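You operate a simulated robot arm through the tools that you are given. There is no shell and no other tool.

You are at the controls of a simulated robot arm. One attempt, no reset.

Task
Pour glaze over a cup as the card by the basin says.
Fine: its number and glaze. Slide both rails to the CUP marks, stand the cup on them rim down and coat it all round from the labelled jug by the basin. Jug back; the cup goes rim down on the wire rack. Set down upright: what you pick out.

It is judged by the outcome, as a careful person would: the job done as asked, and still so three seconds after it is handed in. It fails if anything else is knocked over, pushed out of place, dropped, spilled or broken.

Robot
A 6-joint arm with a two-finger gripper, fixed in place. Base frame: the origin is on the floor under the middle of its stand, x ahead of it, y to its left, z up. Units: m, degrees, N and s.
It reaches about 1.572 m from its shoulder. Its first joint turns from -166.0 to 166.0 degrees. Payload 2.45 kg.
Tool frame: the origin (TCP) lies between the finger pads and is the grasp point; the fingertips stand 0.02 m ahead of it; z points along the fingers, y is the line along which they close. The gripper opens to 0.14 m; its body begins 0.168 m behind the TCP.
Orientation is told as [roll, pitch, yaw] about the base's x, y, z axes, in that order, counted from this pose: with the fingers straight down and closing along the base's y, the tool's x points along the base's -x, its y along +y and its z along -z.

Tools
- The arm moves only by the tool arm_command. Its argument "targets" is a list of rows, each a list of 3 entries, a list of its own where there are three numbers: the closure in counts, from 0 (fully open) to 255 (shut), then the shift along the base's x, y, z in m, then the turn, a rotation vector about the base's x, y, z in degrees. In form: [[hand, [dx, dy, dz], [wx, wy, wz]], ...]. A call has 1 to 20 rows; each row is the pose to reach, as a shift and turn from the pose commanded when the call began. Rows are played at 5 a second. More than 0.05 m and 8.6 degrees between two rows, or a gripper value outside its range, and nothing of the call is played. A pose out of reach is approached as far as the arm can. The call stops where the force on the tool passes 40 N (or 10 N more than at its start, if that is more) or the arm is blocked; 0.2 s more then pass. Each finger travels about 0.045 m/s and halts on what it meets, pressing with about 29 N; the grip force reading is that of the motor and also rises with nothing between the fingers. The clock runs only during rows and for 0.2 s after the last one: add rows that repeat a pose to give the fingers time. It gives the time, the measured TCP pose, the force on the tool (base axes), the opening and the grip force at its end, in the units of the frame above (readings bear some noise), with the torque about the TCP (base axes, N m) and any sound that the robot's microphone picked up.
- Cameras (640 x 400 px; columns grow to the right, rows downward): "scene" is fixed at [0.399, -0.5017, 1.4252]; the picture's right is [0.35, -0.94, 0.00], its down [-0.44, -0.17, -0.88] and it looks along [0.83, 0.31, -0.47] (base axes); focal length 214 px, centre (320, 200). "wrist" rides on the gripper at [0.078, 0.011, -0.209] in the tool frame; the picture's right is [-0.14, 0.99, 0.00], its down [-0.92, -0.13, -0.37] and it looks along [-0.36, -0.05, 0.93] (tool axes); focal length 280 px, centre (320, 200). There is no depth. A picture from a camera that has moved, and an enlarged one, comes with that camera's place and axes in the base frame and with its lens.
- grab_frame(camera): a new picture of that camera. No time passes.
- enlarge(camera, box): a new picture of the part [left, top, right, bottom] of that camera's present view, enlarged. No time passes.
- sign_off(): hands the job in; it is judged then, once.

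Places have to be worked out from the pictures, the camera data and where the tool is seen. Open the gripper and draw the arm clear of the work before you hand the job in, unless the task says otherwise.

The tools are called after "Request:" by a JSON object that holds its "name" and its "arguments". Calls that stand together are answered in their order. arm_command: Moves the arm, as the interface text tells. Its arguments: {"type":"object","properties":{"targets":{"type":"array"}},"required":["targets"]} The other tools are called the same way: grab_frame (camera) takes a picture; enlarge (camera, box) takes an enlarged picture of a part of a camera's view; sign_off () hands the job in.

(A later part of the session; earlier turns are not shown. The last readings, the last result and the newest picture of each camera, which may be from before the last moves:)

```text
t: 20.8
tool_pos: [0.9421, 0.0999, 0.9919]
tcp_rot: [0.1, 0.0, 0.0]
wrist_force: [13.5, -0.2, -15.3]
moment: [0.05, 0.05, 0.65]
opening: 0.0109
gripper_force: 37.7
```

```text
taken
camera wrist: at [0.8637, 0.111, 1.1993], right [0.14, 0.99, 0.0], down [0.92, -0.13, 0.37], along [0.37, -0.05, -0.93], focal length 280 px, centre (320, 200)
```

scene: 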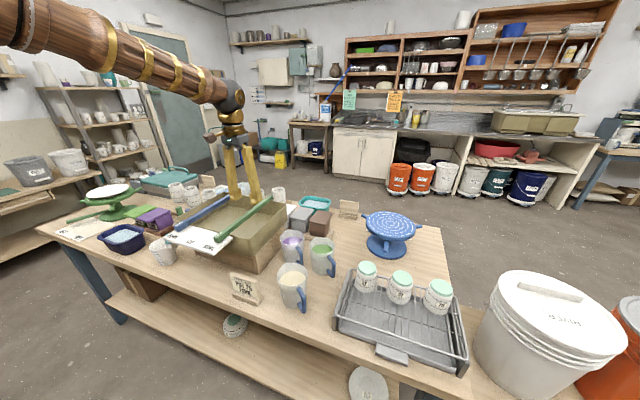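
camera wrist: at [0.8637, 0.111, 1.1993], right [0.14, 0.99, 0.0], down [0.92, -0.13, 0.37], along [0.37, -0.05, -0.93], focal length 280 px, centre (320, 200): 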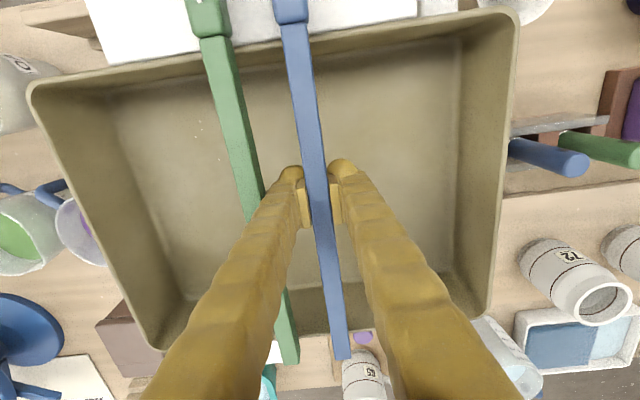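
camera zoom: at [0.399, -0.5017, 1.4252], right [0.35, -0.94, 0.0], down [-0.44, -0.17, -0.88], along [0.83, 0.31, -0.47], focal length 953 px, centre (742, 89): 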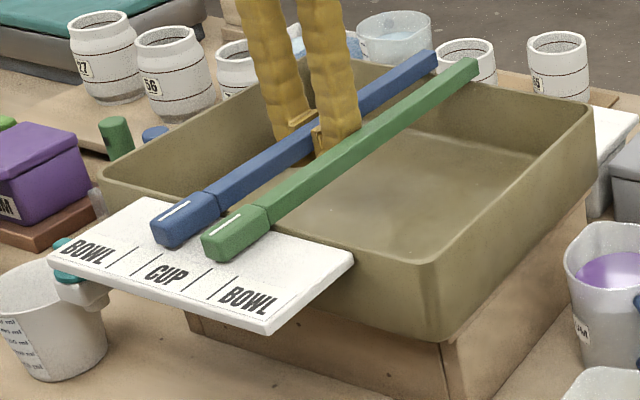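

The blue rail is across. The left finger is close to the green rail, so I'll open only a little, rise straight up, then pull back to check both lines.

Request:
{"name": "arm_command", "arguments": {"targets": [[240, [0, 0, 0], [0, 0, 0]], [225, [0, 0, 0], [0, 0, 0]], [220, [0, 0, 0], [0, 0, 0]], [220, [0, 0, 0.01], [0, 0, 0]], [220, [0, 0, 0.03], [0, 0, 0]], [220, [0, 0, 0.06], [0, 0, 0]], [200, [0, 0, 0.1], [0, 0, 0]], [170, [-0.04, -0.004, 0.12], [0, 0, 0]], [140, [-0.08, -0.008, 0.14], [0, 0, 0]], [110, [-0.12, -0.012, 0.16], [0, 0, 0]], [80, [-0.16, -0.016, 0.18], [0, 0, 0]], [50, [-0.2, -0.02, 0.19], [0, 0, 0]], [20, [-0.24, -0.025, 0.19], [0, 0, 0]], [0, [-0.24, -0.025, 0.19], [0, 0, 0]], [0, [-0.24, -0.025, 0.19], [0, 0, 0]]]}}

Request:
{"name": "enlarge", "arguments": {"camera": "wrist", "box": [220, 110, 440, 250]}}

Request:
{"name": "enlarge", "arguments": {"camera": "wrist", "box": [220, 230, 440, 370]}}

```text
t: 24.0
tool_pos: [0.6999, 0.0737, 1.1782]
tcp_rot: [0.0, 0.0, 0.0]
wrist_force: [0.1, 0.3, -0.4]
moment: [0.0, -0.01, -0.02]
opening: 0.1399
gripper_force: 0.1
```

```text
2.86 times, centred on (330, 180) of wrist
camera zoom: at [0.6222, 0.0849, 1.3882], right [0.14, 0.99, 0.0], down [0.92, -0.13, 0.37], along [0.36, -0.05, -0.93], focal length 801 px, centre (291, 257)
```

zoom: 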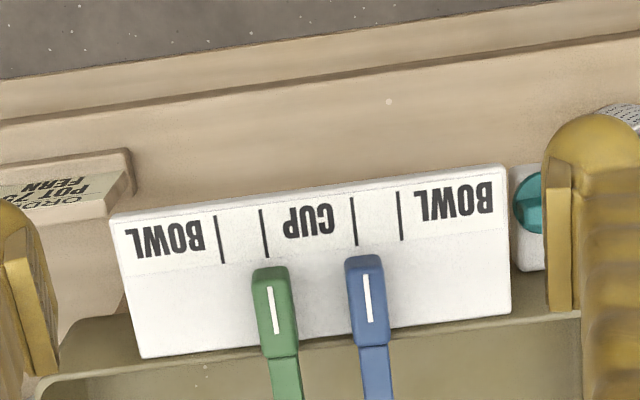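

```text
2.86 times, centred on (330, 300) of wrist
camera zoom: at [0.6222, 0.0849, 1.3882], right [0.14, 0.99, 0.0], down [0.92, -0.13, 0.37], along [0.36, -0.05, -0.93], focal length 801 px, centre (291, -86)
```

zoom: 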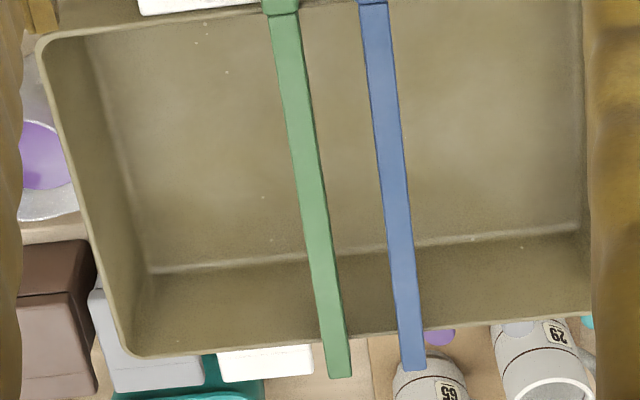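

Both rails are now within 2 mm of the CUP ticks and parallel. Next I'll move the camera over to the rack and jugs to measure pot 75 and the FERN jug.

Request:
{"name": "arm_command", "arguments": {"targets": [[0, [0, -0.045, 0.01], [0, 0, 0]], [0, [0, -0.09, 0.02], [0, 0, 0]], [0, [0, -0.135, 0.03], [0, 0, 0]], [0, [0, -0.18, 0.03], [0, 0, 0]], [0, [0, -0.225, 0.03], [0, 0, 0]], [0, [0, -0.27, 0.03], [0, 0, 0]], [0, [0, -0.3, 0.03], [0, 0, 0]], [0, [0, -0.3, 0.03], [0, 0, 0]]]}}

Request:
{"name": "grab_frame", "arguments": {"camera": "wrist"}}

Request:
{"name": "enlarge", "arguments": {"camera": "wrist", "box": [220, 110, 440, 250]}}

```text
t: 25.8
tool_pos: [0.6992, -0.2245, 1.2113]
tcp_rot: [0.0, 0.0, 0.0]
wrist_force: [-0.3, -0.2, 0.1]
moment: [-0.02, -0.02, 0.0]
opening: 0.1401
gripper_force: 0.0
```

```text
taken
camera wrist: at [0.6214, -0.2142, 1.4199], right [0.14, 0.99, 0.0], down [0.92, -0.13, 0.37], along [0.36, -0.05, -0.93], focal length 280 px, centre (320, 200)
```

wrist: 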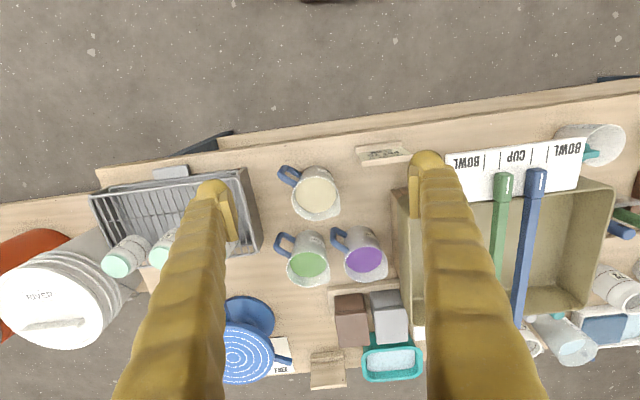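

```text
2.86 times, centred on (330, 180) of wrist
camera zoom: at [0.6214, -0.2142, 1.4199], right [0.14, 0.99, 0.0], down [0.92, -0.13, 0.37], along [0.36, -0.05, -0.93], focal length 801 px, centre (291, 257)
```

zoom: 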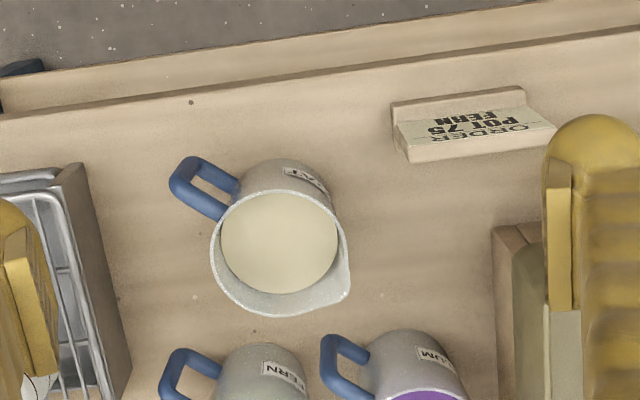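

The jugs and the rack's edge are visible. I'll enlarge the FERN jug and the rack pots from here.

Request:
{"name": "enlarge", "arguments": {"camera": "wrist", "box": [240, 210, 400, 310]}}

Request:
{"name": "enlarge", "arguments": {"camera": "wrist", "box": [80, 150, 270, 280]}}

```text
4.00 times, centred on (320, 260) of wrist
camera zoom: at [0.6214, -0.2142, 1.4199], right [0.14, 0.99, 0.0], down [0.92, -0.13, 0.37], along [0.36, -0.05, -0.93], focal length 1122 px, centre (320, -40)
```

zoom: 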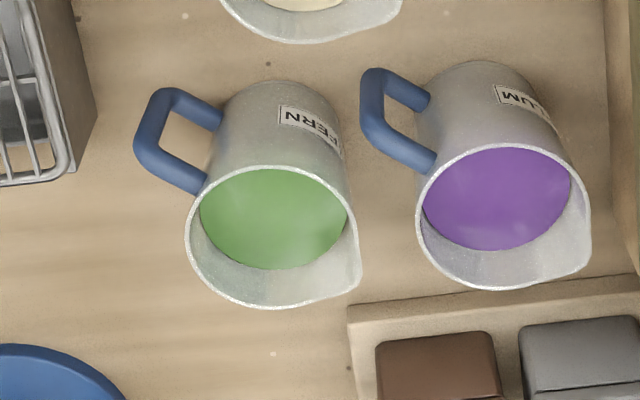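

```text
3.08 times, centred on (175, 215) of wrist
camera zoom: at [0.6214, -0.2142, 1.4199], right [0.14, 0.99, 0.0], down [0.92, -0.13, 0.37], along [0.36, -0.05, -0.93], focal length 863 px, centre (766, 154)
```

zoom: 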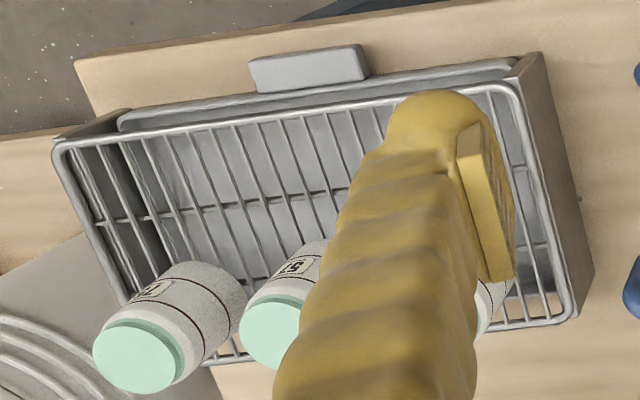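

FERN stands at about (0.93, −0.28) with its rim near z 0.98 and its handle toward (−x, −y). I'll move on over the rack to measure pot 75.

Request:
{"name": "arm_command", "arguments": {"targets": [[0, [0, -0.045, 0], [0, 0, 0]], [0, [0, -0.09, 0], [0, 0, 0]], [0, [0, -0.135, 0], [0, 0, 0]], [0, [0, -0.18, 0], [0, 0, 0]], [0, [0, -0.225, 0], [0, 0, 0]], [0, [0, -0.27, 0], [0, 0, 0]], [0, [0, -0.315, 0], [0, 0, 0]], [0, [0, -0.36, 0], [0, 0, 0]], [0, [0, -0.4, 0], [0, 0, 0]], [0, [0, -0.4, 0], [0, 0, 0]]]}}

Request:
{"name": "grab_frame", "arguments": {"camera": "wrist"}}

Request:
{"name": "enlarge", "arguments": {"camera": "wrist", "box": [220, 130, 440, 270]}}

```text
t: 28.0
tool_pos: [0.6966, -0.6262, 1.2111]
tcp_rot: [0.1, 0.0, 0.0]
wrist_force: [0.5, 0.2, -0.2]
moment: [-0.05, -0.01, -0.01]
opening: 0.1399
gripper_force: 0.0
```

```text
taken
camera wrist: at [0.62, -0.6154, 1.4203], right [0.14, 0.99, 0.0], down [0.92, -0.13, 0.37], along [0.36, -0.05, -0.93], focal length 280 px, centre (320, 200)
```

wrist: 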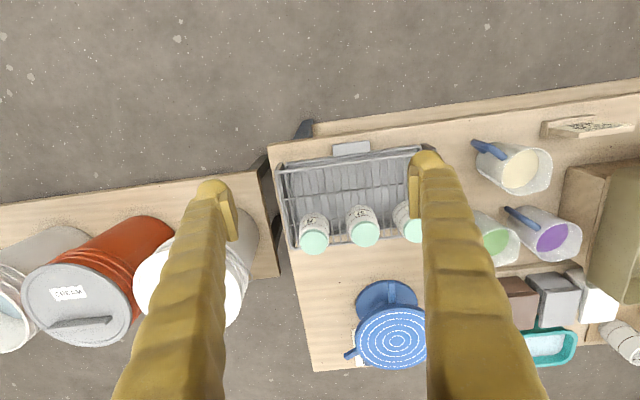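

```text
2.86 times, centred on (330, 200) of wrist
camera zoom: at [0.62, -0.6154, 1.4203], right [0.14, 0.99, 0.0], down [0.92, -0.13, 0.37], along [0.36, -0.05, -0.93], focal length 801 px, centre (291, 200)
```

zoom: 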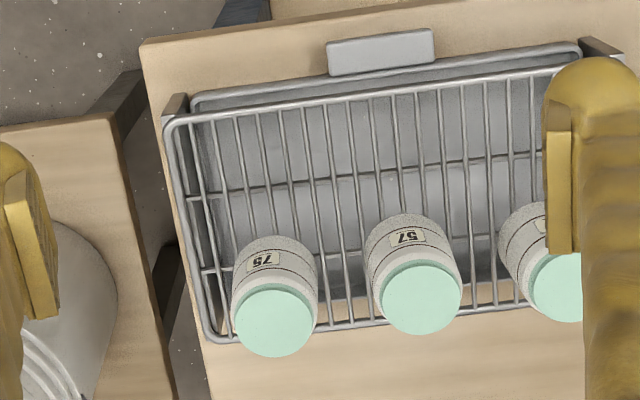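

Triangulating, pot 75's foot centre is at about (0.891, −0.6645, 0.946) and the rack wires are at z ≈ 0.869. I'll turn the hand 90° to close along x, where there are no neighbouring pots, and move above it.

Request:
{"name": "arm_command", "arguments": {"targets": [[0, [0.018, -0.003, 0], [0, 0, 8.2]], [0, [0.036, -0.006, 0], [0, 0, 16.4]], [0, [0.054, -0.009, 0], [0, 0, 24.6]], [0, [0.072, -0.012, 0], [0, 0, 32.8]], [0, [0.09, -0.015, 0], [0, 0, 41]], [0, [0.108, -0.02, 0], [0, 0, 49.2]], [0, [0.126, -0.025, 0], [0, 0, 57.4]], [0, [0.144, -0.03, 0], [0, 0, 65.6]], [0, [0.162, -0.034, 0], [0, 0, 73.8]], [0, [0.18, -0.036, 0], [0, 0, 82]], [0, [0.194, -0.038, 0], [0, 0, 90]], [0, [0.194, -0.038, 0], [0, 0, 90]]]}}

Request:
{"name": "grab_frame", "arguments": {"camera": "wrist"}}

Request:
{"name": "grab_frame", "arguments": {"camera": "scene"}}

```text
t: 30.6
tool_pos: [0.8962, -0.6638, 1.2106]
tcp_rot: [0.0, 0.0, 90.0]
wrist_force: [0.2, 0.4, 0.9]
moment: [-0.01, -0.01, 0.0]
opening: 0.1401
gripper_force: 0.1
```

```text
taken
camera wrist: at [0.8847, -0.7412, 1.4197], right [-0.99, 0.14, 0.0], down [0.13, 0.92, 0.37], along [0.05, 0.37, -0.93], focal length 280 px, centre (320, 200)
```

wrist: 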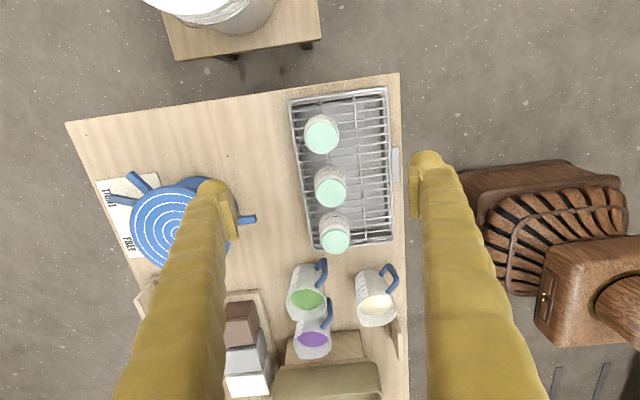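

```text
taken
```

scene: 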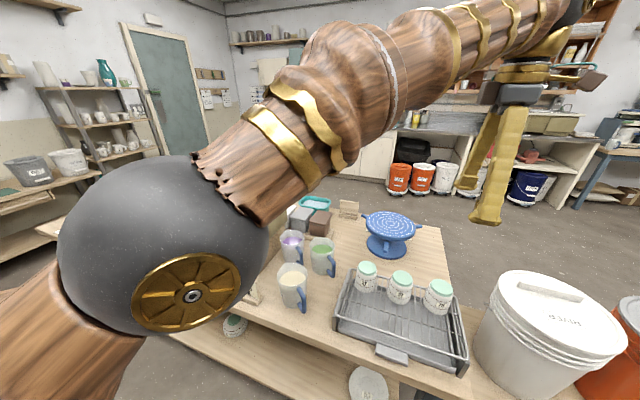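

I'll enlarge the top view to pin down pot 75 and the jugs.

Request:
{"name": "enlarge", "arguments": {"camera": "wrist", "box": [280, 80, 410, 165]}}

Request:
{"name": "enlarge", "arguments": {"camera": "wrist", "box": [270, 240, 420, 380]}}

```text
4.71 times, centred on (345, 122) of wrist
camera zoom: at [0.8847, -0.7412, 1.4197], right [-0.99, 0.14, 0.0], down [0.13, 0.92, 0.37], along [0.05, 0.37, -0.93], focal length 1320 px, centre (202, 565)
```

zoom: 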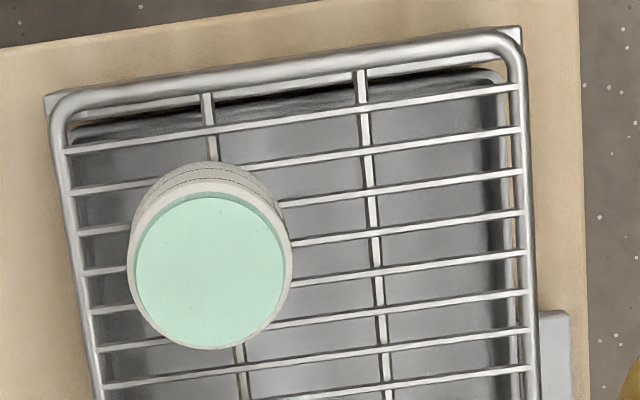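

```text
2.86 times, centred on (345, 310) of wrist
camera zoom: at [0.8847, -0.7412, 1.4197], right [-0.99, 0.14, 0.0], down [0.13, 0.92, 0.37], along [0.05, 0.37, -0.93], focal length 801 px, centre (249, -114)
```

zoom: 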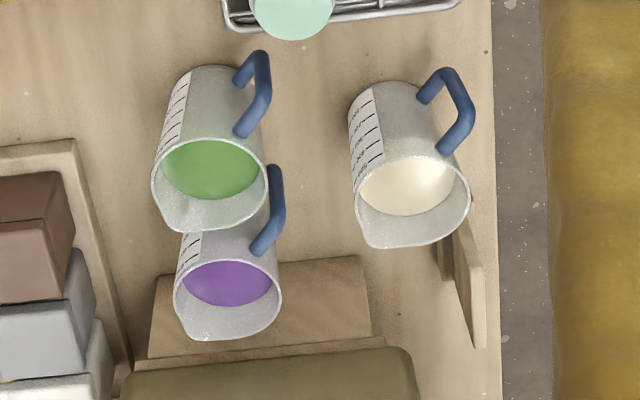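

Pot 75's foot centre is about 4 mm in −x and 3 mm in −y of the TCP. I'll correct that and descend to a hover just above it with the fingers narrowed.

Request:
{"name": "arm_command", "arguments": {"targets": [[20, [-0.0039, -0.0025, -0.04], [0, 0, 0]], [40, [-0.0039, -0.0025, -0.08], [0, 0, 0]], [60, [-0.0039, -0.0025, -0.12], [0, 0, 0]], [75, [-0.0039, -0.0025, -0.16], [0, 0, 0]], [75, [-0.0039, -0.0025, -0.2], [0, 0, 0]], [75, [-0.0039, -0.0025, -0.22], [0, 0, 0]], [75, [-0.0039, -0.0025, -0.22], [0, 0, 0]]]}}

Request:
{"name": "grab_frame", "arguments": {"camera": "wrist"}}

Request:
{"name": "enlarge", "arguments": {"camera": "scene", "box": [340, 200, 500, 320]}}

```text
t: 32.2
tool_pos: [0.8881, -0.6661, 0.9884]
tcp_rot: [0.1, 0.0, 89.9]
wrist_force: [-0.2, -0.1, 0.3]
moment: [-0.01, 0.05, -0.02]
opening: 0.0987
gripper_force: 0.0
```

```text
taken
camera wrist: at [0.8784, -0.7448, 1.1971], right [-0.99, 0.14, 0.0], down [0.13, 0.92, 0.37], along [0.05, 0.37, -0.93], focal length 280 px, centre (320, 200)
```

wrist: 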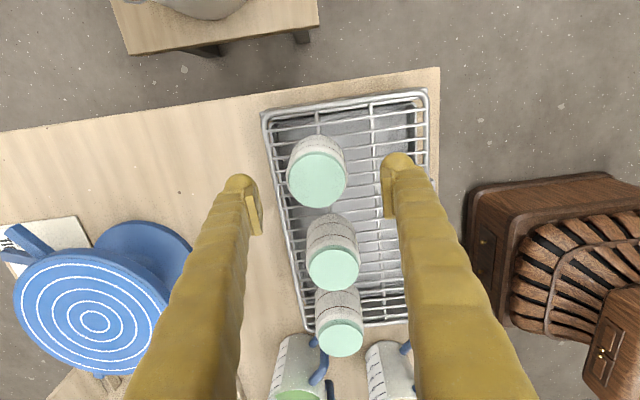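

```text
3.33 times, centred on (420, 260) of scene
camera zoom: at [0.399, -0.5017, 1.4252], right [0.35, -0.94, 0.0], down [-0.44, -0.17, -0.88], along [0.83, 0.31, -0.47], focal length 715 px, centre (-13, 0)
```

zoom: 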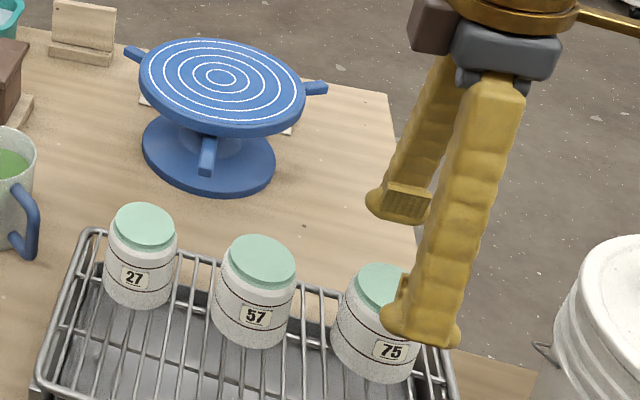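

The pot is about 3.7 mm in +x of the hand's axis. I'll correct for that, lower around it to z ≈ 0.905 and close.

Request:
{"name": "arm_command", "arguments": {"targets": [[75, [0.0037, 0, -0.02], [0, 0, 0]], [75, [0.0037, 0, -0.04], [0, 0, 0]], [75, [0.0037, 0, -0.06], [0, 0, 0]], [75, [0.0037, 0, -0.082], [0, 0, 0]], [75, [0.0037, 0, -0.082], [0, 0, 0]]]}}

Request:
{"name": "grab_frame", "arguments": {"camera": "wrist"}}

Request:
{"name": "enlarge", "arguments": {"camera": "scene", "box": [380, 230, 480, 320]}}

```text
t: 33.4
tool_pos: [0.8942, -0.6651, 0.9073]
tcp_rot: [0.0, 0.0, 89.9]
wrist_force: [0.4, 0.0, 0.1]
moment: [-0.02, 0.01, 0.03]
opening: 0.0988
gripper_force: 0.0
```

```text
taken
camera wrist: at [0.883, -0.743, 1.1151], right [-0.99, 0.14, 0.0], down [0.13, 0.92, 0.37], along [0.05, 0.36, -0.93], focal length 280 px, centre (320, 200)
```

wrist: 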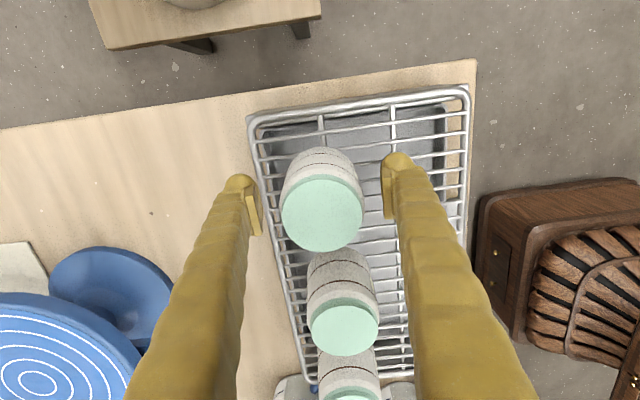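

```text
4.44 times, centred on (430, 275) of scene
camera zoom: at [0.399, -0.5017, 1.4252], right [0.35, -0.94, 0.0], down [-0.44, -0.17, -0.88], along [0.83, 0.31, -0.47], focal length 953 px, centre (-169, -133)
```

zoom: 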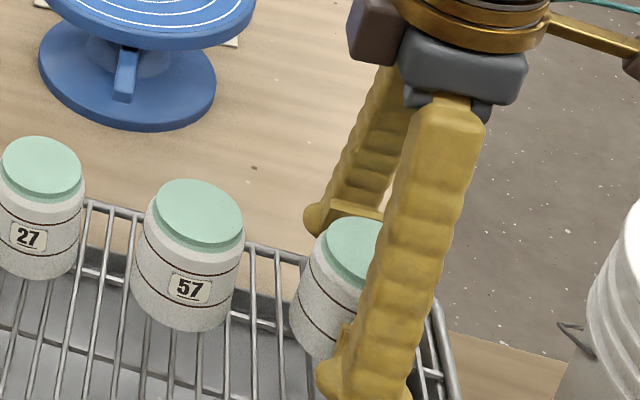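

The pot is centred between the fingers to within 3 mm. I'll close on it.

Request:
{"name": "arm_command", "arguments": {"targets": [[100, [-0.001, -0.002, 0], [0, 0, 0]], [120, [-0.001, -0.002, 0], [0, 0, 0]], [135, [-0.001, -0.002, 0], [0, 0, 0]], [150, [-0.001, -0.002, 0], [0, 0, 0]], [165, [-0.001, -0.002, 0], [0, 0, 0]], [180, [-0.001, -0.002, 0], [0, 0, 0]], [180, [-0.001, -0.002, 0], [0, 0, 0]]]}}

Request:
{"name": "grab_frame", "arguments": {"camera": "wrist"}}

```text
t: 35.0
tool_pos: [0.8926, -0.6669, 0.908]
tcp_rot: [-0.1, 0.1, 90.0]
wrist_force: [0.0, -1.0, 1.2]
moment: [0.02, -0.04, 0.01]
opening: 0.0619
gripper_force: 28.9
```

```text
taken
camera wrist: at [0.8826, -0.7448, 1.1157], right [-0.99, 0.14, 0.0], down [0.13, 0.92, 0.37], along [0.05, 0.37, -0.93], focal length 280 px, centre (320, 200)
```

wrist: 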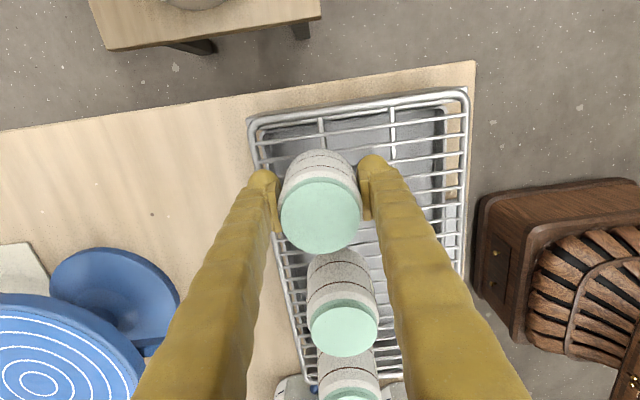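

Pot 75 is gripped at 0.062 m with 29 N. I'll lift it a little first to make sure it holds.

Request:
{"name": "arm_command", "arguments": {"targets": [[180, [0, 0, 0.01], [0, 0, 0]], [180, [0, 0, 0.03], [0, 0, 0]], [180, [0, 0, 0.06], [0, 0, 0]], [180, [0, 0, 0.1], [0, 0, 0]], [180, [0, 0, 0.14], [0, 0, 0]], [180, [0, 0, 0.18], [0, 0, 0]], [180, [0, 0, 0.22], [0, 0, 0]], [180, [0, 0, 0.25], [0, 0, 0]], [180, [0, 0, 0.25], [0, 0, 0]]]}}

Request:
{"name": "grab_frame", "arguments": {"camera": "wrist"}}

Request:
{"name": "grab_frame", "arguments": {"camera": "scene"}}

```text
t: 37.0
tool_pos: [0.8934, -0.6668, 1.1573]
tcp_rot: [0.0, 0.0, 90.0]
wrist_force: [-0.6, -0.5, -2.7]
moment: [-0.03, 0.0, -0.02]
opening: 0.0617
gripper_force: 29.1
```

```text
taken
camera wrist: at [0.8826, -0.745, 1.366], right [-0.99, 0.14, 0.0], down [0.13, 0.92, 0.37], along [0.05, 0.37, -0.93], focal length 280 px, centre (320, 200)
```

wrist: 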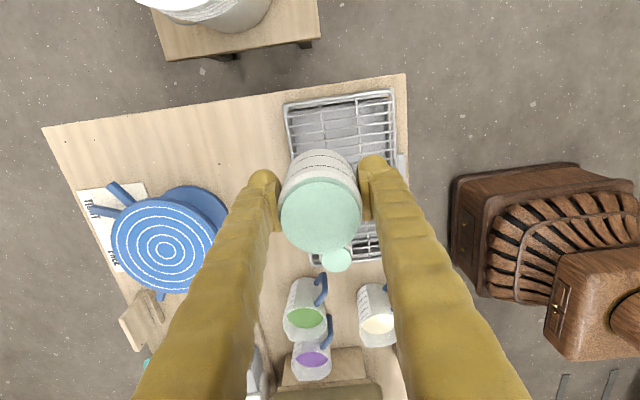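

```text
taken
```

scene: 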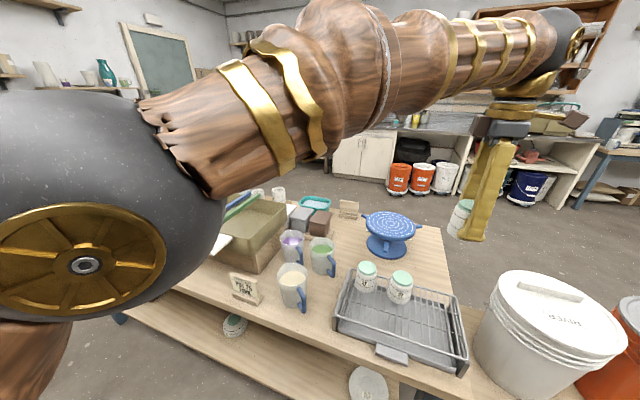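

The pot weighs about 0.27 kg and is held firmly. I'll carry it across to above the rails at (0.96, 0.075).

Request:
{"name": "arm_command", "arguments": {"targets": [[180, [0.004, 0.04, 0], [0, 0, 0]], [180, [0.008, 0.085, 0], [0, 0, 0]], [180, [0.012, 0.13, 0], [0, 0, 0]], [180, [0.016, 0.175, 0], [0, 0, 0]], [180, [0.02, 0.22, 0], [0, 0, 0]], [180, [0.024, 0.265, 0], [0, 0, 0]], [180, [0.028, 0.31, 0], [0, 0, 0]], [180, [0.032, 0.355, 0], [0, 0, 0]], [180, [0.036, 0.4, 0], [0, 0, 0]], [180, [0.04, 0.445, 0], [0, 0, 0]], [180, [0.044, 0.49, 0], [0, 0, 0]], [180, [0.048, 0.535, 0], [0, 0, 0]], [180, [0.052, 0.58, 0], [0, 0, 0]], [180, [0.056, 0.625, 0], [0, 0, 0]], [180, [0.06, 0.67, 0], [0, 0, 0]], [180, [0.064, 0.71, 0], [0, 0, 0]], [180, [0.067, 0.73, 0], [0, 0, 0]], [180, [0.067, 0.7415, 0], [0, 0, 0]], [180, [0.067, 0.7415, 0], [0, 0, 0]], [180, [0.067, 0.7415, 0], [0, 0, 0]]]}}

Request:
{"name": "grab_frame", "arguments": {"camera": "wrist"}}

Request:
{"name": "grab_frame", "arguments": {"camera": "scene"}}

```text
t: 41.2
tool_pos: [0.9594, 0.076, 1.1577]
tcp_rot: [0.0, 0.0, 90.0]
wrist_force: [0.0, -0.3, -1.8]
moment: [0.02, -0.01, -0.04]
opening: 0.0617
gripper_force: 28.9
```

```text
taken
camera wrist: at [0.9502, -0.0035, 1.3658], right [-0.99, 0.14, 0.0], down [0.13, 0.92, 0.37], along [0.05, 0.36, -0.93], focal length 280 px, centre (320, 200)
```

wrist: 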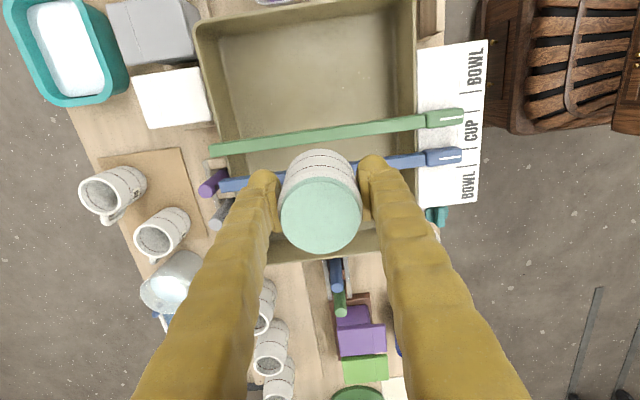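

```text
taken
```

scene: 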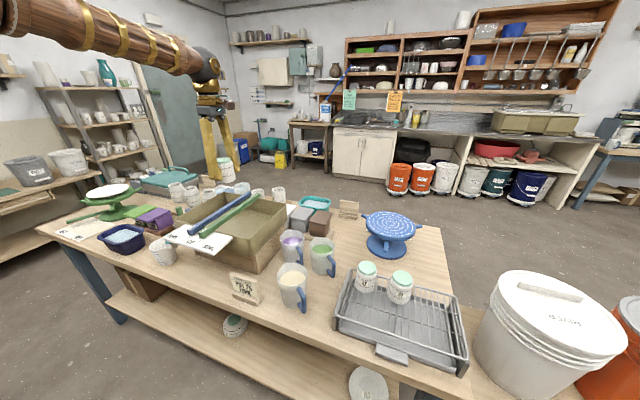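

The pot is centred over the rails in y. I'll lower to about 12 mm above the expected contact.

Request:
{"name": "arm_command", "arguments": {"targets": [[180, [0, -0.001, -0.03], [0, 0, 0]], [180, [0, -0.001, -0.06], [0, 0, 0]], [180, [0, -0.001, -0.085], [0, 0, 0]], [180, [0, -0.001, -0.105], [0, 0, 0]], [180, [0, -0.001, -0.105], [0, 0, 0]]]}}

Request:
{"name": "enlarge", "arguments": {"camera": "scene", "box": [170, 150, 290, 260]}}

Request:
{"name": "grab_frame", "arguments": {"camera": "wrist"}}

```text
t: 42.4
tool_pos: [0.96, 0.0732, 1.0534]
tcp_rot: [0.0, -0.1, 90.0]
wrist_force: [-0.8, -0.1, -2.2]
moment: [0.01, 0.01, 0.02]
opening: 0.0616
gripper_force: 28.8
```

```text
3.64 times, centred on (230, 205) of scene
camera zoom: at [0.399, -0.5017, 1.4252], right [0.35, -0.94, 0.0], down [-0.44, -0.17, -0.88], along [0.83, 0.31, -0.47], focal length 780 px, centre (647, 182)
```

zoom: 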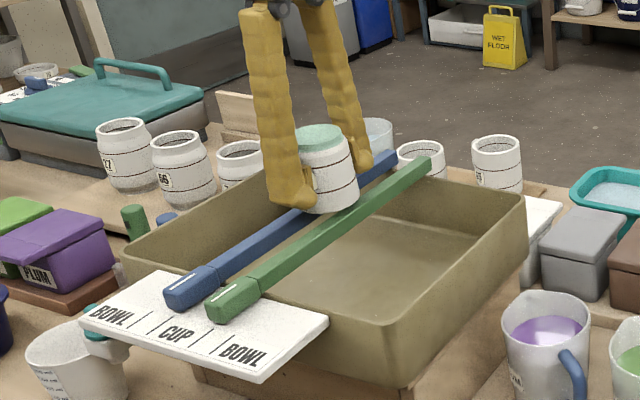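

```text
taken
camera wrist: at [0.9488, -0.005, 1.2621], right [-0.99, 0.14, 0.0], down [0.13, 0.92, 0.37], along [0.05, 0.36, -0.93], focal length 280 px, centre (320, 200)
```

wrist: 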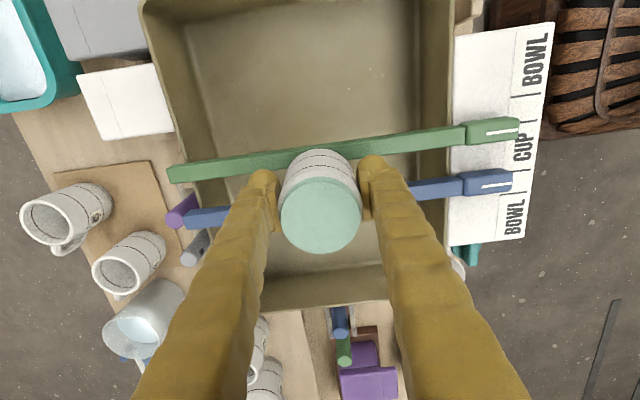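

I'll correct y by +1.5 mm and descend in small steps until the force shows the rim touching the rails.

Request:
{"name": "arm_command", "arguments": {"targets": [[180, [0, 0.0015, -0.005], [0, 0, 0]], [180, [0, 0.0015, -0.008], [0, 0, 0]], [180, [0, 0.0015, -0.011], [0, 0, 0]], [180, [0, 0.0015, -0.011], [0, 0, 0]]]}}

Request:
{"name": "enlarge", "arguments": {"camera": "scene", "box": [210, 170, 270, 220]}}

```text
t: 43.4
tool_pos: [0.9604, 0.0742, 1.0442]
tcp_rot: [0.0, 0.0, 90.0]
wrist_force: [-2.0, 0.1, 12.3]
moment: [-0.02, 0.2, -0.12]
opening: 0.0616
gripper_force: 29.0
```

```text
8.00 times, centred on (240, 195) of scene
camera zoom: at [0.399, -0.5017, 1.4252], right [0.35, -0.94, 0.0], down [-0.44, -0.17, -0.88], along [0.83, 0.31, -0.47], focal length 1716 px, centre (960, 240)
```

zoom: 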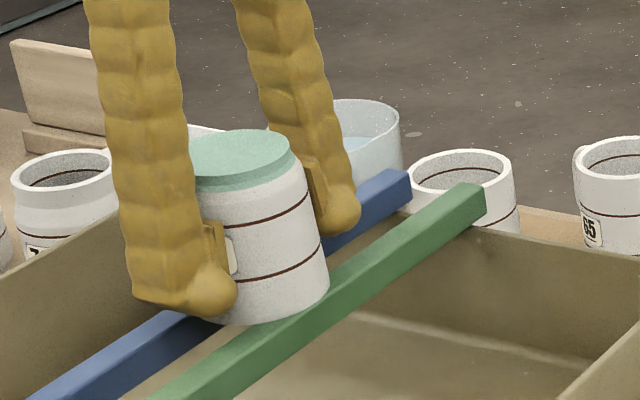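

The rim has touched down (about 12 N upward). I'll open slowly to release, then rise straight up.

Request:
{"name": "arm_command", "arguments": {"targets": [[175, [0, 0, 0.001], [0, 0, 0]], [150, [0, 0, 0.001], [0, 0, 0]], [130, [0, 0, 0.001], [0, 0, 0]], [100, [0, 0, 0.001], [0, 0, 0]], [75, [0, 0, 0.001], [0, 0, 0]], [70, [0, 0, 0.001], [0, 0, 0]], [70, [0, 0, 0.02], [0, 0, 0]], [70, [0, 0, 0.05], [0, 0, 0]], [70, [0, 0, 0.09], [0, 0, 0]], [70, [0, 0, 0.13], [0, 0, 0]], [60, [0, 0, 0.17], [0, 0, 0]], [50, [0, 0, 0.19], [0, 0, 0]]]}}

Request:
{"name": "grab_frame", "arguments": {"camera": "wrist"}}

Request:
{"name": "enlarge", "arguments": {"camera": "scene", "box": [170, 170, 290, 260]}}

```text
t: 46.0
tool_pos: [0.9621, 0.0728, 1.2313]
tcp_rot: [0.1, 0.0, 90.0]
wrist_force: [0.2, 0.3, 0.6]
moment: [0.0, 0.05, 0.01]
opening: 0.1124
gripper_force: 0.0
```

```text
taken
camera wrist: at [0.951, -0.0053, 1.44], right [-0.99, 0.14, 0.0], down [0.13, 0.92, 0.37], along [0.05, 0.36, -0.93], focal length 280 px, centre (320, 200)
```

wrist: 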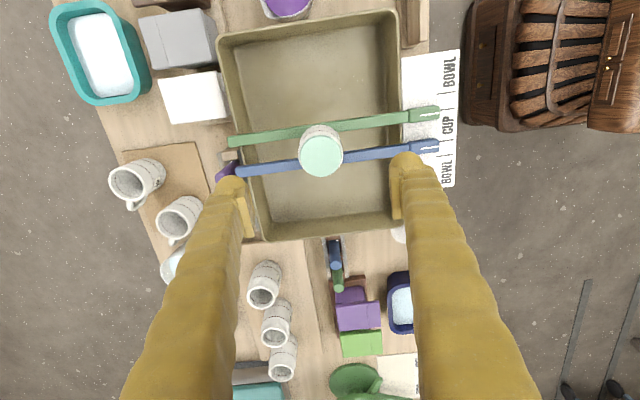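

```text
4.44 times, centred on (230, 215) of scene
camera zoom: at [0.399, -0.5017, 1.4252], right [0.35, -0.94, 0.0], down [-0.44, -0.17, -0.88], along [0.83, 0.31, -0.47], focal length 953 px, centre (720, 133)
```

zoom: 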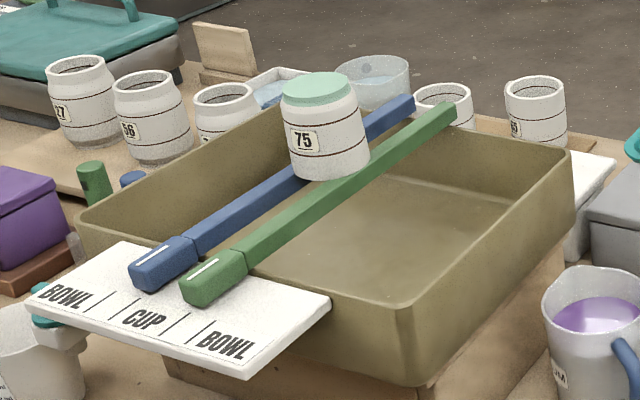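

The cup is standing on the rails. The FERN jug is hemmed in by OAT and PLUM, so I'll go back to hand yaw 0 above it and measure the gaps for a vertical body grasp.

Request:
{"name": "arm_command", "arguments": {"targets": [[40, [-0.01, -0.03, 0.005], [0, 0, -7.5]], [30, [-0.02, -0.06, 0.01], [0, 0, -15]], [20, [-0.03, -0.09, 0.015], [0, 0, -22.5]], [10, [-0.04, -0.12, 0.02], [0, 0, -30]], [0, [-0.05, -0.15, 0.02], [0, 0, -37.5]], [0, [-0.06, -0.18, 0.02], [0, 0, -45]], [0, [-0.07, -0.21, 0.02], [0, 0, -52.5]], [0, [-0.08, -0.24, 0.02], [0, 0, -60]], [0, [-0.09, -0.27, 0.02], [0, 0, -67.5]], [0, [-0.1, -0.3, 0.02], [0, 0, -75]], [0, [-0.11, -0.33, 0.02], [0, 0, -82.5]], [0, [-0.112, -0.353, 0.02], [0, 0, -90]], [0, [-0.112, -0.353, 0.02], [0, 0, -90]]]}}

Request:
{"name": "grab_frame", "arguments": {"camera": "wrist"}}

Request:
{"name": "enlarge", "arguments": {"camera": "wrist", "box": [210, 110, 420, 250]}}

```text
t: 48.8
tool_pos: [0.8493, -0.2775, 1.2539]
tcp_rot: [0.0, 0.1, -0.1]
wrist_force: [0.3, -0.1, 0.2]
moment: [0.02, -0.03, 0.0]
opening: 0.1399
gripper_force: 0.0
```

```text
taken
camera wrist: at [0.7719, -0.2673, 1.4624], right [0.14, 0.99, 0.0], down [0.92, -0.13, 0.37], along [0.36, -0.05, -0.93], focal length 280 px, centre (320, 200)
```

wrist: 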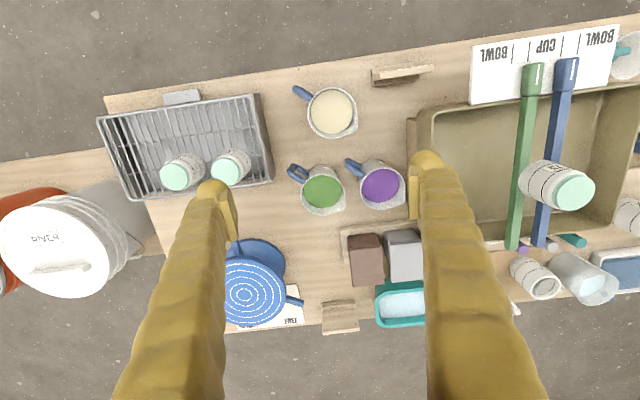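

```text
2.86 times, centred on (315, 180) of wrist
camera zoom: at [0.7719, -0.2673, 1.4624], right [0.14, 0.99, 0.0], down [0.92, -0.13, 0.37], along [0.36, -0.05, -0.93], focal length 801 px, centre (334, 257)
```

zoom: 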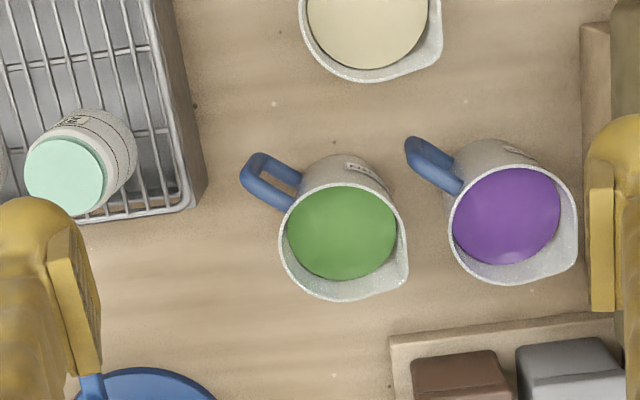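

Better triangulation puts FERN's rim centre at (0.977, −0.291, 0.909), handle azimuth ≈ 226°, spout ≈ 46°; OAT is at (0.82, −0.25), PLUM at (0.98, −0.168) and the table at z ≈ 0.79. Closing along x fits between them, so I'll turn to yaw −90 and hover over the jug.

Request:
{"name": "arm_command", "arguments": {"targets": [[0, [0.01, -0.001, 0], [0, 0, -7.5]], [0, [0.02, -0.002, 0], [0, 0, -15]], [0, [0.03, -0.003, 0], [0, 0, -22.5]], [5, [0.04, -0.004, 0], [0, 0, -30]], [10, [0.05, -0.005, 0], [0, 0, -37.5]], [15, [0.06, -0.006, 0], [0, 0, -45]], [20, [0.07, -0.007, 0], [0, 0, -52.5]], [25, [0.08, -0.008, 0], [0, 0, -60]], [30, [0.09, -0.009, 0], [0, 0, -67.5]], [36, [0.1, -0.01, 0], [0, 0, -75]], [36, [0.115, -0.012, -0.03], [0, 0, -82.5]], [36, [0.1277, -0.0135, -0.07], [0, 0, -90]], [36, [0.1277, -0.0135, -0.11], [0, 0, -90]], [36, [0.1277, -0.0135, -0.15], [0, 0, -90]], [36, [0.1277, -0.0135, -0.15], [0, 0, -90]]]}}

Request:
{"name": "grab_frame", "arguments": {"camera": "wrist"}}

Request:
{"name": "enlarge", "arguments": {"camera": "scene", "box": [250, 150, 410, 320]}}

```text
t: 52.0
tool_pos: [0.975, -0.2927, 1.1027]
tcp_rot: [0.0, -0.1, -90.0]
wrist_force: [0.0, 1.0, -0.1]
moment: [0.02, 0.01, 0.0]
opening: 0.1203
gripper_force: 0.1
```

```text
taken
camera wrist: at [0.9868, -0.2152, 1.3118], right [0.99, -0.14, 0.0], down [-0.13, -0.92, 0.37], along [-0.05, -0.36, -0.93], focal length 280 px, centre (320, 200)
```

wrist: 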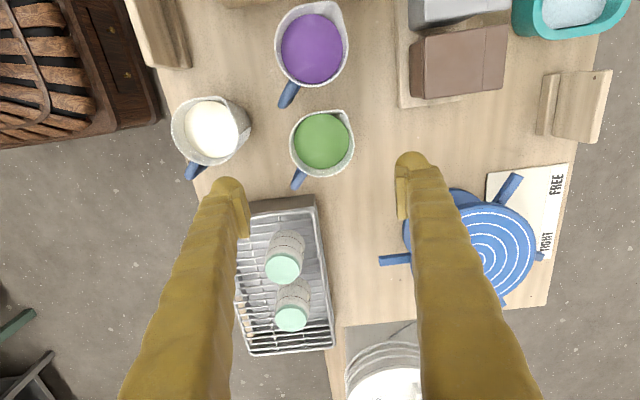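

```text
2.35 times, centred on (330, 235) of scene
camera zoom: at [0.399, -0.5017, 1.4252], right [0.35, -0.94, 0.0], down [-0.44, -0.17, -0.88], along [0.83, 0.31, -0.47], focal length 505 px, centre (296, 118)
```

zoom: 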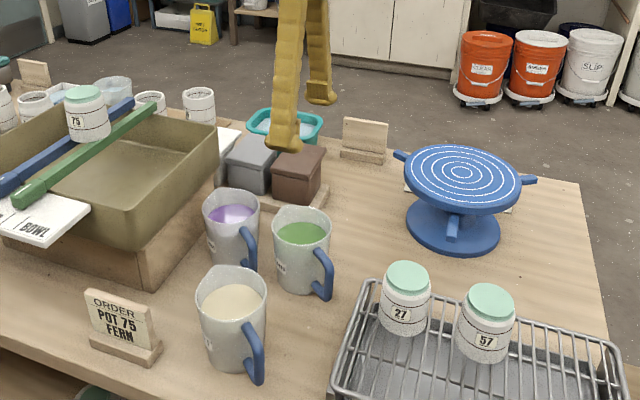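

I'll zoom in to check how the jug's rim is centred under the hand.

Request:
{"name": "enlarge", "arguments": {"camera": "wrist", "box": [260, 90, 390, 200]}}

```text
3.64 times, centred on (325, 145) of wrist
camera zoom: at [0.9868, -0.2152, 1.3118], right [0.99, -0.14, 0.0], down [-0.13, -0.92, 0.37], along [-0.05, -0.36, -0.93], focal length 1020 px, centre (302, 400)
```

zoom: 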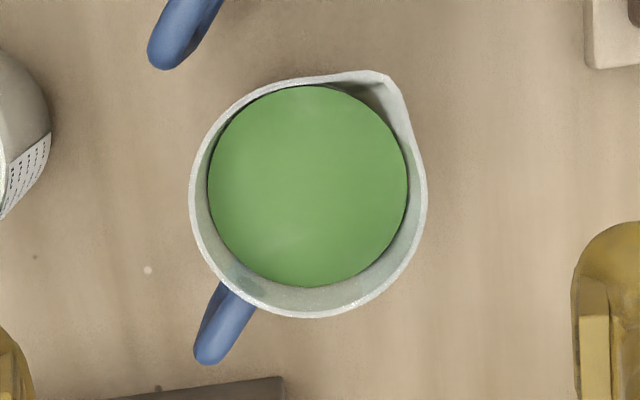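

The jug's rim centre is about (+3, +5) mm from the hand axis. I'll correct and lower to just above the rim for a check.

Request:
{"name": "arm_command", "arguments": {"targets": [[36, [0.003, 0.005, -0.03], [0, 0, 0]], [36, [0.003, 0.005, -0.07], [0, 0, 0]], [36, [0.003, 0.005, -0.11], [0, 0, 0]], [36, [0.003, 0.005, -0.15], [0, 0, 0]], [36, [0.003, 0.005, -0.15], [0, 0, 0]]]}}

Request:
{"name": "grab_frame", "arguments": {"camera": "wrist"}}

Request:
{"name": "enlarge", "arguments": {"camera": "scene", "box": [270, 200, 370, 320]}}

```text
t: 53.2
tool_pos: [0.9804, -0.2868, 0.9535]
tcp_rot: [0.0, 0.0, -90.0]
wrist_force: [0.2, -0.3, 0.4]
moment: [-0.01, -0.01, 0.01]
opening: 0.1199
gripper_force: 0.0
```

```text
taken
camera wrist: at [0.9912, -0.2092, 1.1617], right [0.99, -0.14, 0.0], down [-0.13, -0.92, 0.37], along [-0.05, -0.37, -0.93], focal length 280 px, centre (320, 200)
```

wrist: 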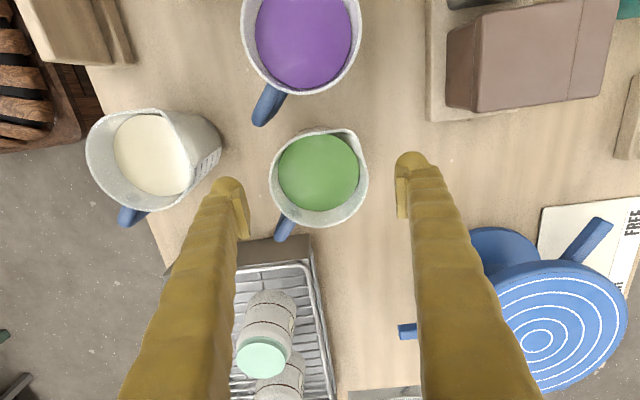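

```text
3.33 times, centred on (320, 260) of scene
camera zoom: at [0.399, -0.5017, 1.4252], right [0.35, -0.94, 0.0], down [-0.44, -0.17, -0.88], along [0.83, 0.31, -0.47], focal length 715 px, centre (320, 0)
```

zoom: 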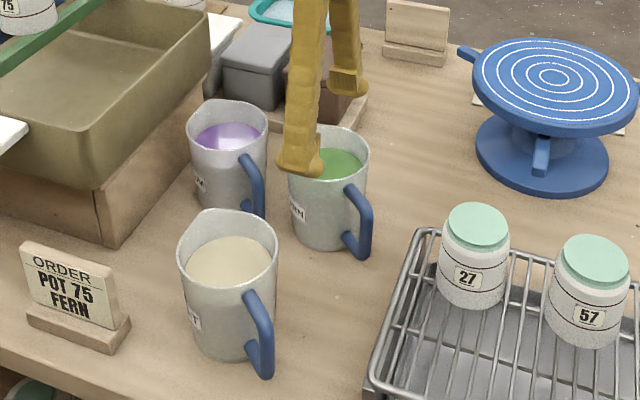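

The jug is centred now. I'll lower around it to TCP z ≈ 0.858.

Request:
{"name": "arm_command", "arguments": {"targets": [[36, [0, 0, -0.02], [0, 0, 0]], [36, [0, 0, -0.04], [0, 0, 0]], [36, [0, 0, -0.06], [0, 0, 0]], [36, [0, 0, -0.08], [0, 0, 0]], [36, [0, 0, -0.095], [0, 0, 0]], [36, [0, 0, -0.095], [0, 0, 0]]]}}

Request:
{"name": "grab_frame", "arguments": {"camera": "wrist"}}

Request:
{"name": "enlarge", "arguments": {"camera": "scene", "box": [270, 200, 370, 320]}}

```text
t: 54.6
tool_pos: [0.9783, -0.2876, 0.8584]
tcp_rot: [0.0, 0.0, -90.0]
wrist_force: [-0.5, -0.4, 0.5]
moment: [-0.02, 0.02, -0.01]
opening: 0.1203
gripper_force: 0.0
```

```text
taken
camera wrist: at [0.9904, -0.2094, 1.0668], right [0.99, -0.14, 0.0], down [-0.13, -0.92, 0.37], along [-0.05, -0.37, -0.93], focal length 280 px, centre (320, 200)
```

wrist: 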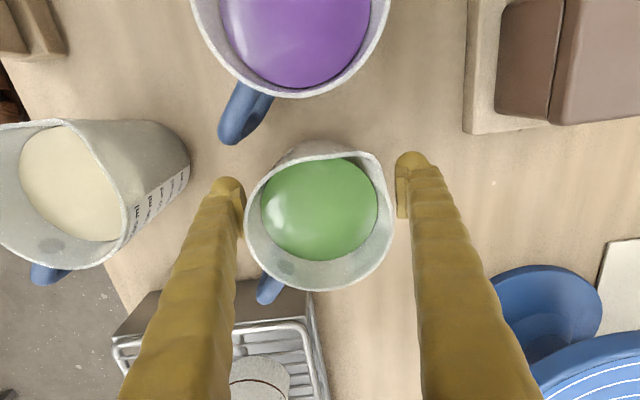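

```text
3.33 times, centred on (320, 260) of scene
camera zoom: at [0.399, -0.5017, 1.4252], right [0.35, -0.94, 0.0], down [-0.44, -0.17, -0.88], along [0.83, 0.31, -0.47], focal length 715 px, centre (320, 0)
```

zoom: 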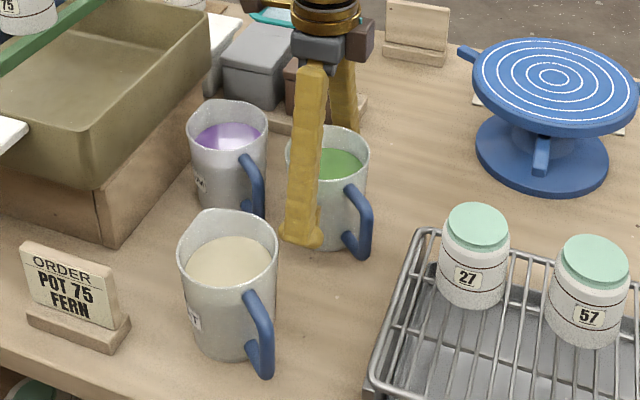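

The fingers are on either side of the jug, clear of OAT and PLUM. I'll close gently.

Request:
{"name": "arm_command", "arguments": {"targets": [[50, [0, 0, 0], [0, 0, 0]], [62, [0, 0, 0], [0, 0, 0]], [74, [0, 0, 0], [0, 0, 0]], [86, [0, 0, 0], [0, 0, 0]], [98, [0, 0, 0], [0, 0, 0]], [110, [0, 0, 0], [0, 0, 0]], [122, [0, 0, 0], [0, 0, 0]], [135, [0, 0, 0], [0, 0, 0]], [150, [0, 0, 0], [0, 0, 0]], [150, [0, 0, 0], [0, 0, 0]]]}}

Request:
{"name": "grab_frame", "arguments": {"camera": "wrist"}}

```text
t: 56.8
tool_pos: [0.979, -0.2877, 0.8578]
tcp_rot: [0.0, 0.0, -90.1]
wrist_force: [-2.7, -2.4, 1.8]
moment: [-0.01, -0.11, -0.05]
opening: 0.0986
gripper_force: 29.1
```

```text
taken
camera wrist: at [0.9904, -0.2095, 1.0668], right [0.99, -0.14, 0.0], down [-0.13, -0.92, 0.37], along [-0.05, -0.37, -0.93], focal length 280 px, centre (320, 200)
```

wrist: 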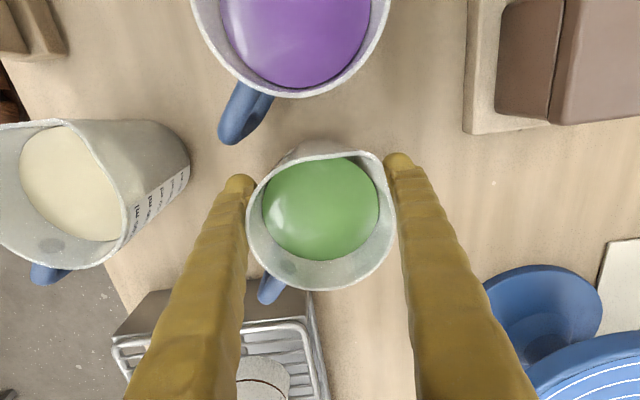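

The jug is gripped (opening 0.0986, 29 N). I'll lift it slowly and check the load.

Request:
{"name": "arm_command", "arguments": {"targets": [[160, [0, 0, 0.002], [0, 0, 0]], [160, [0, 0, 0.006], [0, 0, 0]], [160, [0, 0, 0.012], [0, 0, 0]], [160, [0, 0, 0.018], [0, 0, 0]], [160, [0, 0, 0.022], [0, 0, 0]], [160, [0, 0, 0.022], [0, 0, 0]], [160, [0, 0, 0.022], [0, 0, 0]]]}}

Request:
{"name": "grab_frame", "arguments": {"camera": "wrist"}}

Request:
{"name": "enlarge", "arguments": {"camera": "scene", "box": [270, 200, 370, 320]}}

```text
t: 58.4
tool_pos: [0.9795, -0.2868, 0.8795]
tcp_rot: [0.1, 0.0, -90.0]
wrist_force: [0.0, -0.4, -7.0]
moment: [0.03, -0.01, 0.03]
opening: 0.0986
gripper_force: 29.1
```

```text
taken
camera wrist: at [0.9908, -0.2089, 1.0883], right [0.99, -0.14, 0.0], down [-0.13, -0.92, 0.37], along [-0.05, -0.36, -0.93], focal length 280 px, centre (320, 200)
```

wrist: 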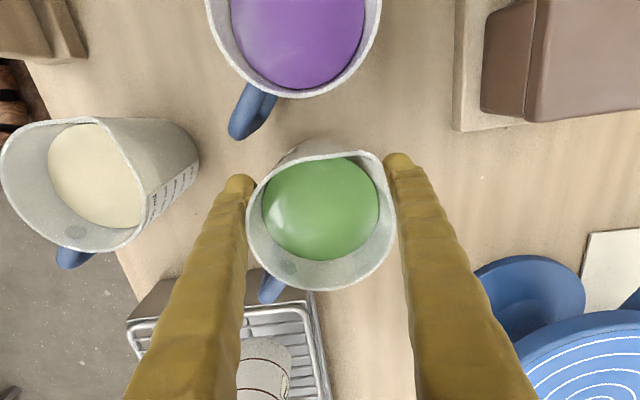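

```text
3.33 times, centred on (320, 260) of scene
camera zoom: at [0.399, -0.5017, 1.4252], right [0.35, -0.94, 0.0], down [-0.44, -0.17, -0.88], along [0.83, 0.31, -0.47], focal length 715 px, centre (320, 0)
```

zoom: 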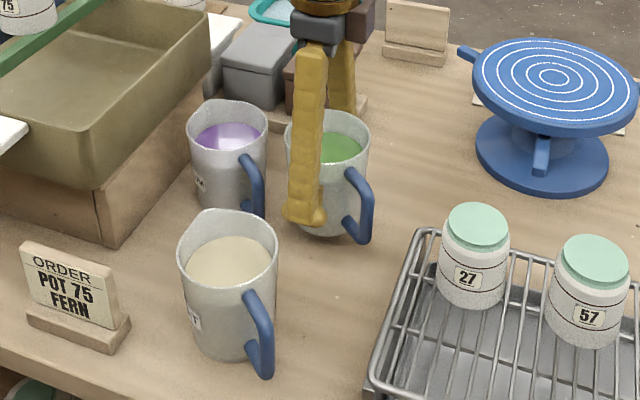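

The jug holds steady at about 0.7 kg. I'll raise it slowly and level to clear the basin.

Request:
{"name": "arm_command", "arguments": {"targets": [[160, [0, 0, 0.01], [0, 0, 0]], [160, [0, 0, 0.03], [0, 0, 0]], [160, [0, 0, 0.055], [0, 0, 0]], [160, [0, 0, 0.08], [0, 0, 0]], [160, [0, 0, 0.105], [0, 0, 0]], [160, [0, 0, 0.13], [0, 0, 0]], [160, [0, 0, 0.155], [0, 0, 0]], [160, [0, 0, 0.18], [0, 0, 0]], [160, [0, 0, 0.205], [0, 0, 0]], [160, [0, 0, 0.23], [0, 0, 0]], [160, [0, 0, 0.255], [0, 0, 0]], [160, [0, 0, 0.28], [0, 0, 0]], [160, [0, 0, 0.3], [0, 0, 0]], [160, [0, 0, 0.31], [0, 0, 0]], [160, [0, 0, 0.31], [0, 0, 0]]]}}

Request:
{"name": "grab_frame", "arguments": {"camera": "wrist"}}

Request:
{"name": "grab_frame", "arguments": {"camera": "scene"}}

```text
t: 61.6
tool_pos: [0.9776, -0.2871, 1.1876]
tcp_rot: [0.0, -0.1, -90.0]
wrist_force: [0.5, -0.8, -6.4]
moment: [0.06, 0.0, 0.02]
opening: 0.0985
gripper_force: 28.8
```

```text
taken
camera wrist: at [0.9893, -0.2097, 1.3961], right [0.99, -0.14, 0.0], down [-0.13, -0.92, 0.37], along [-0.05, -0.36, -0.93], focal length 280 px, centre (320, 200)
```

wrist: 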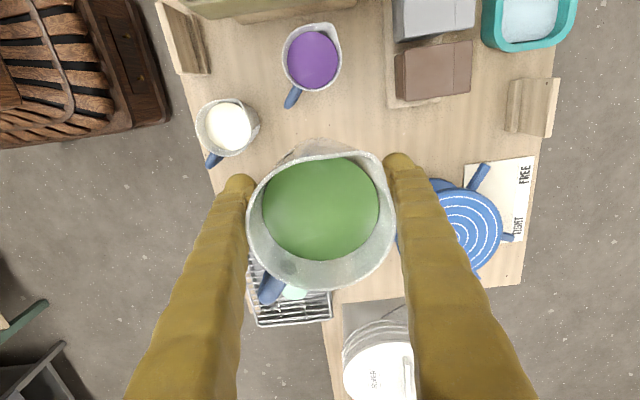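

```text
taken
```

scene: 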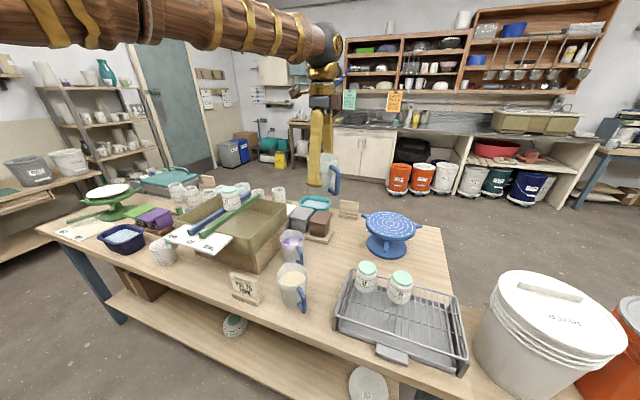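

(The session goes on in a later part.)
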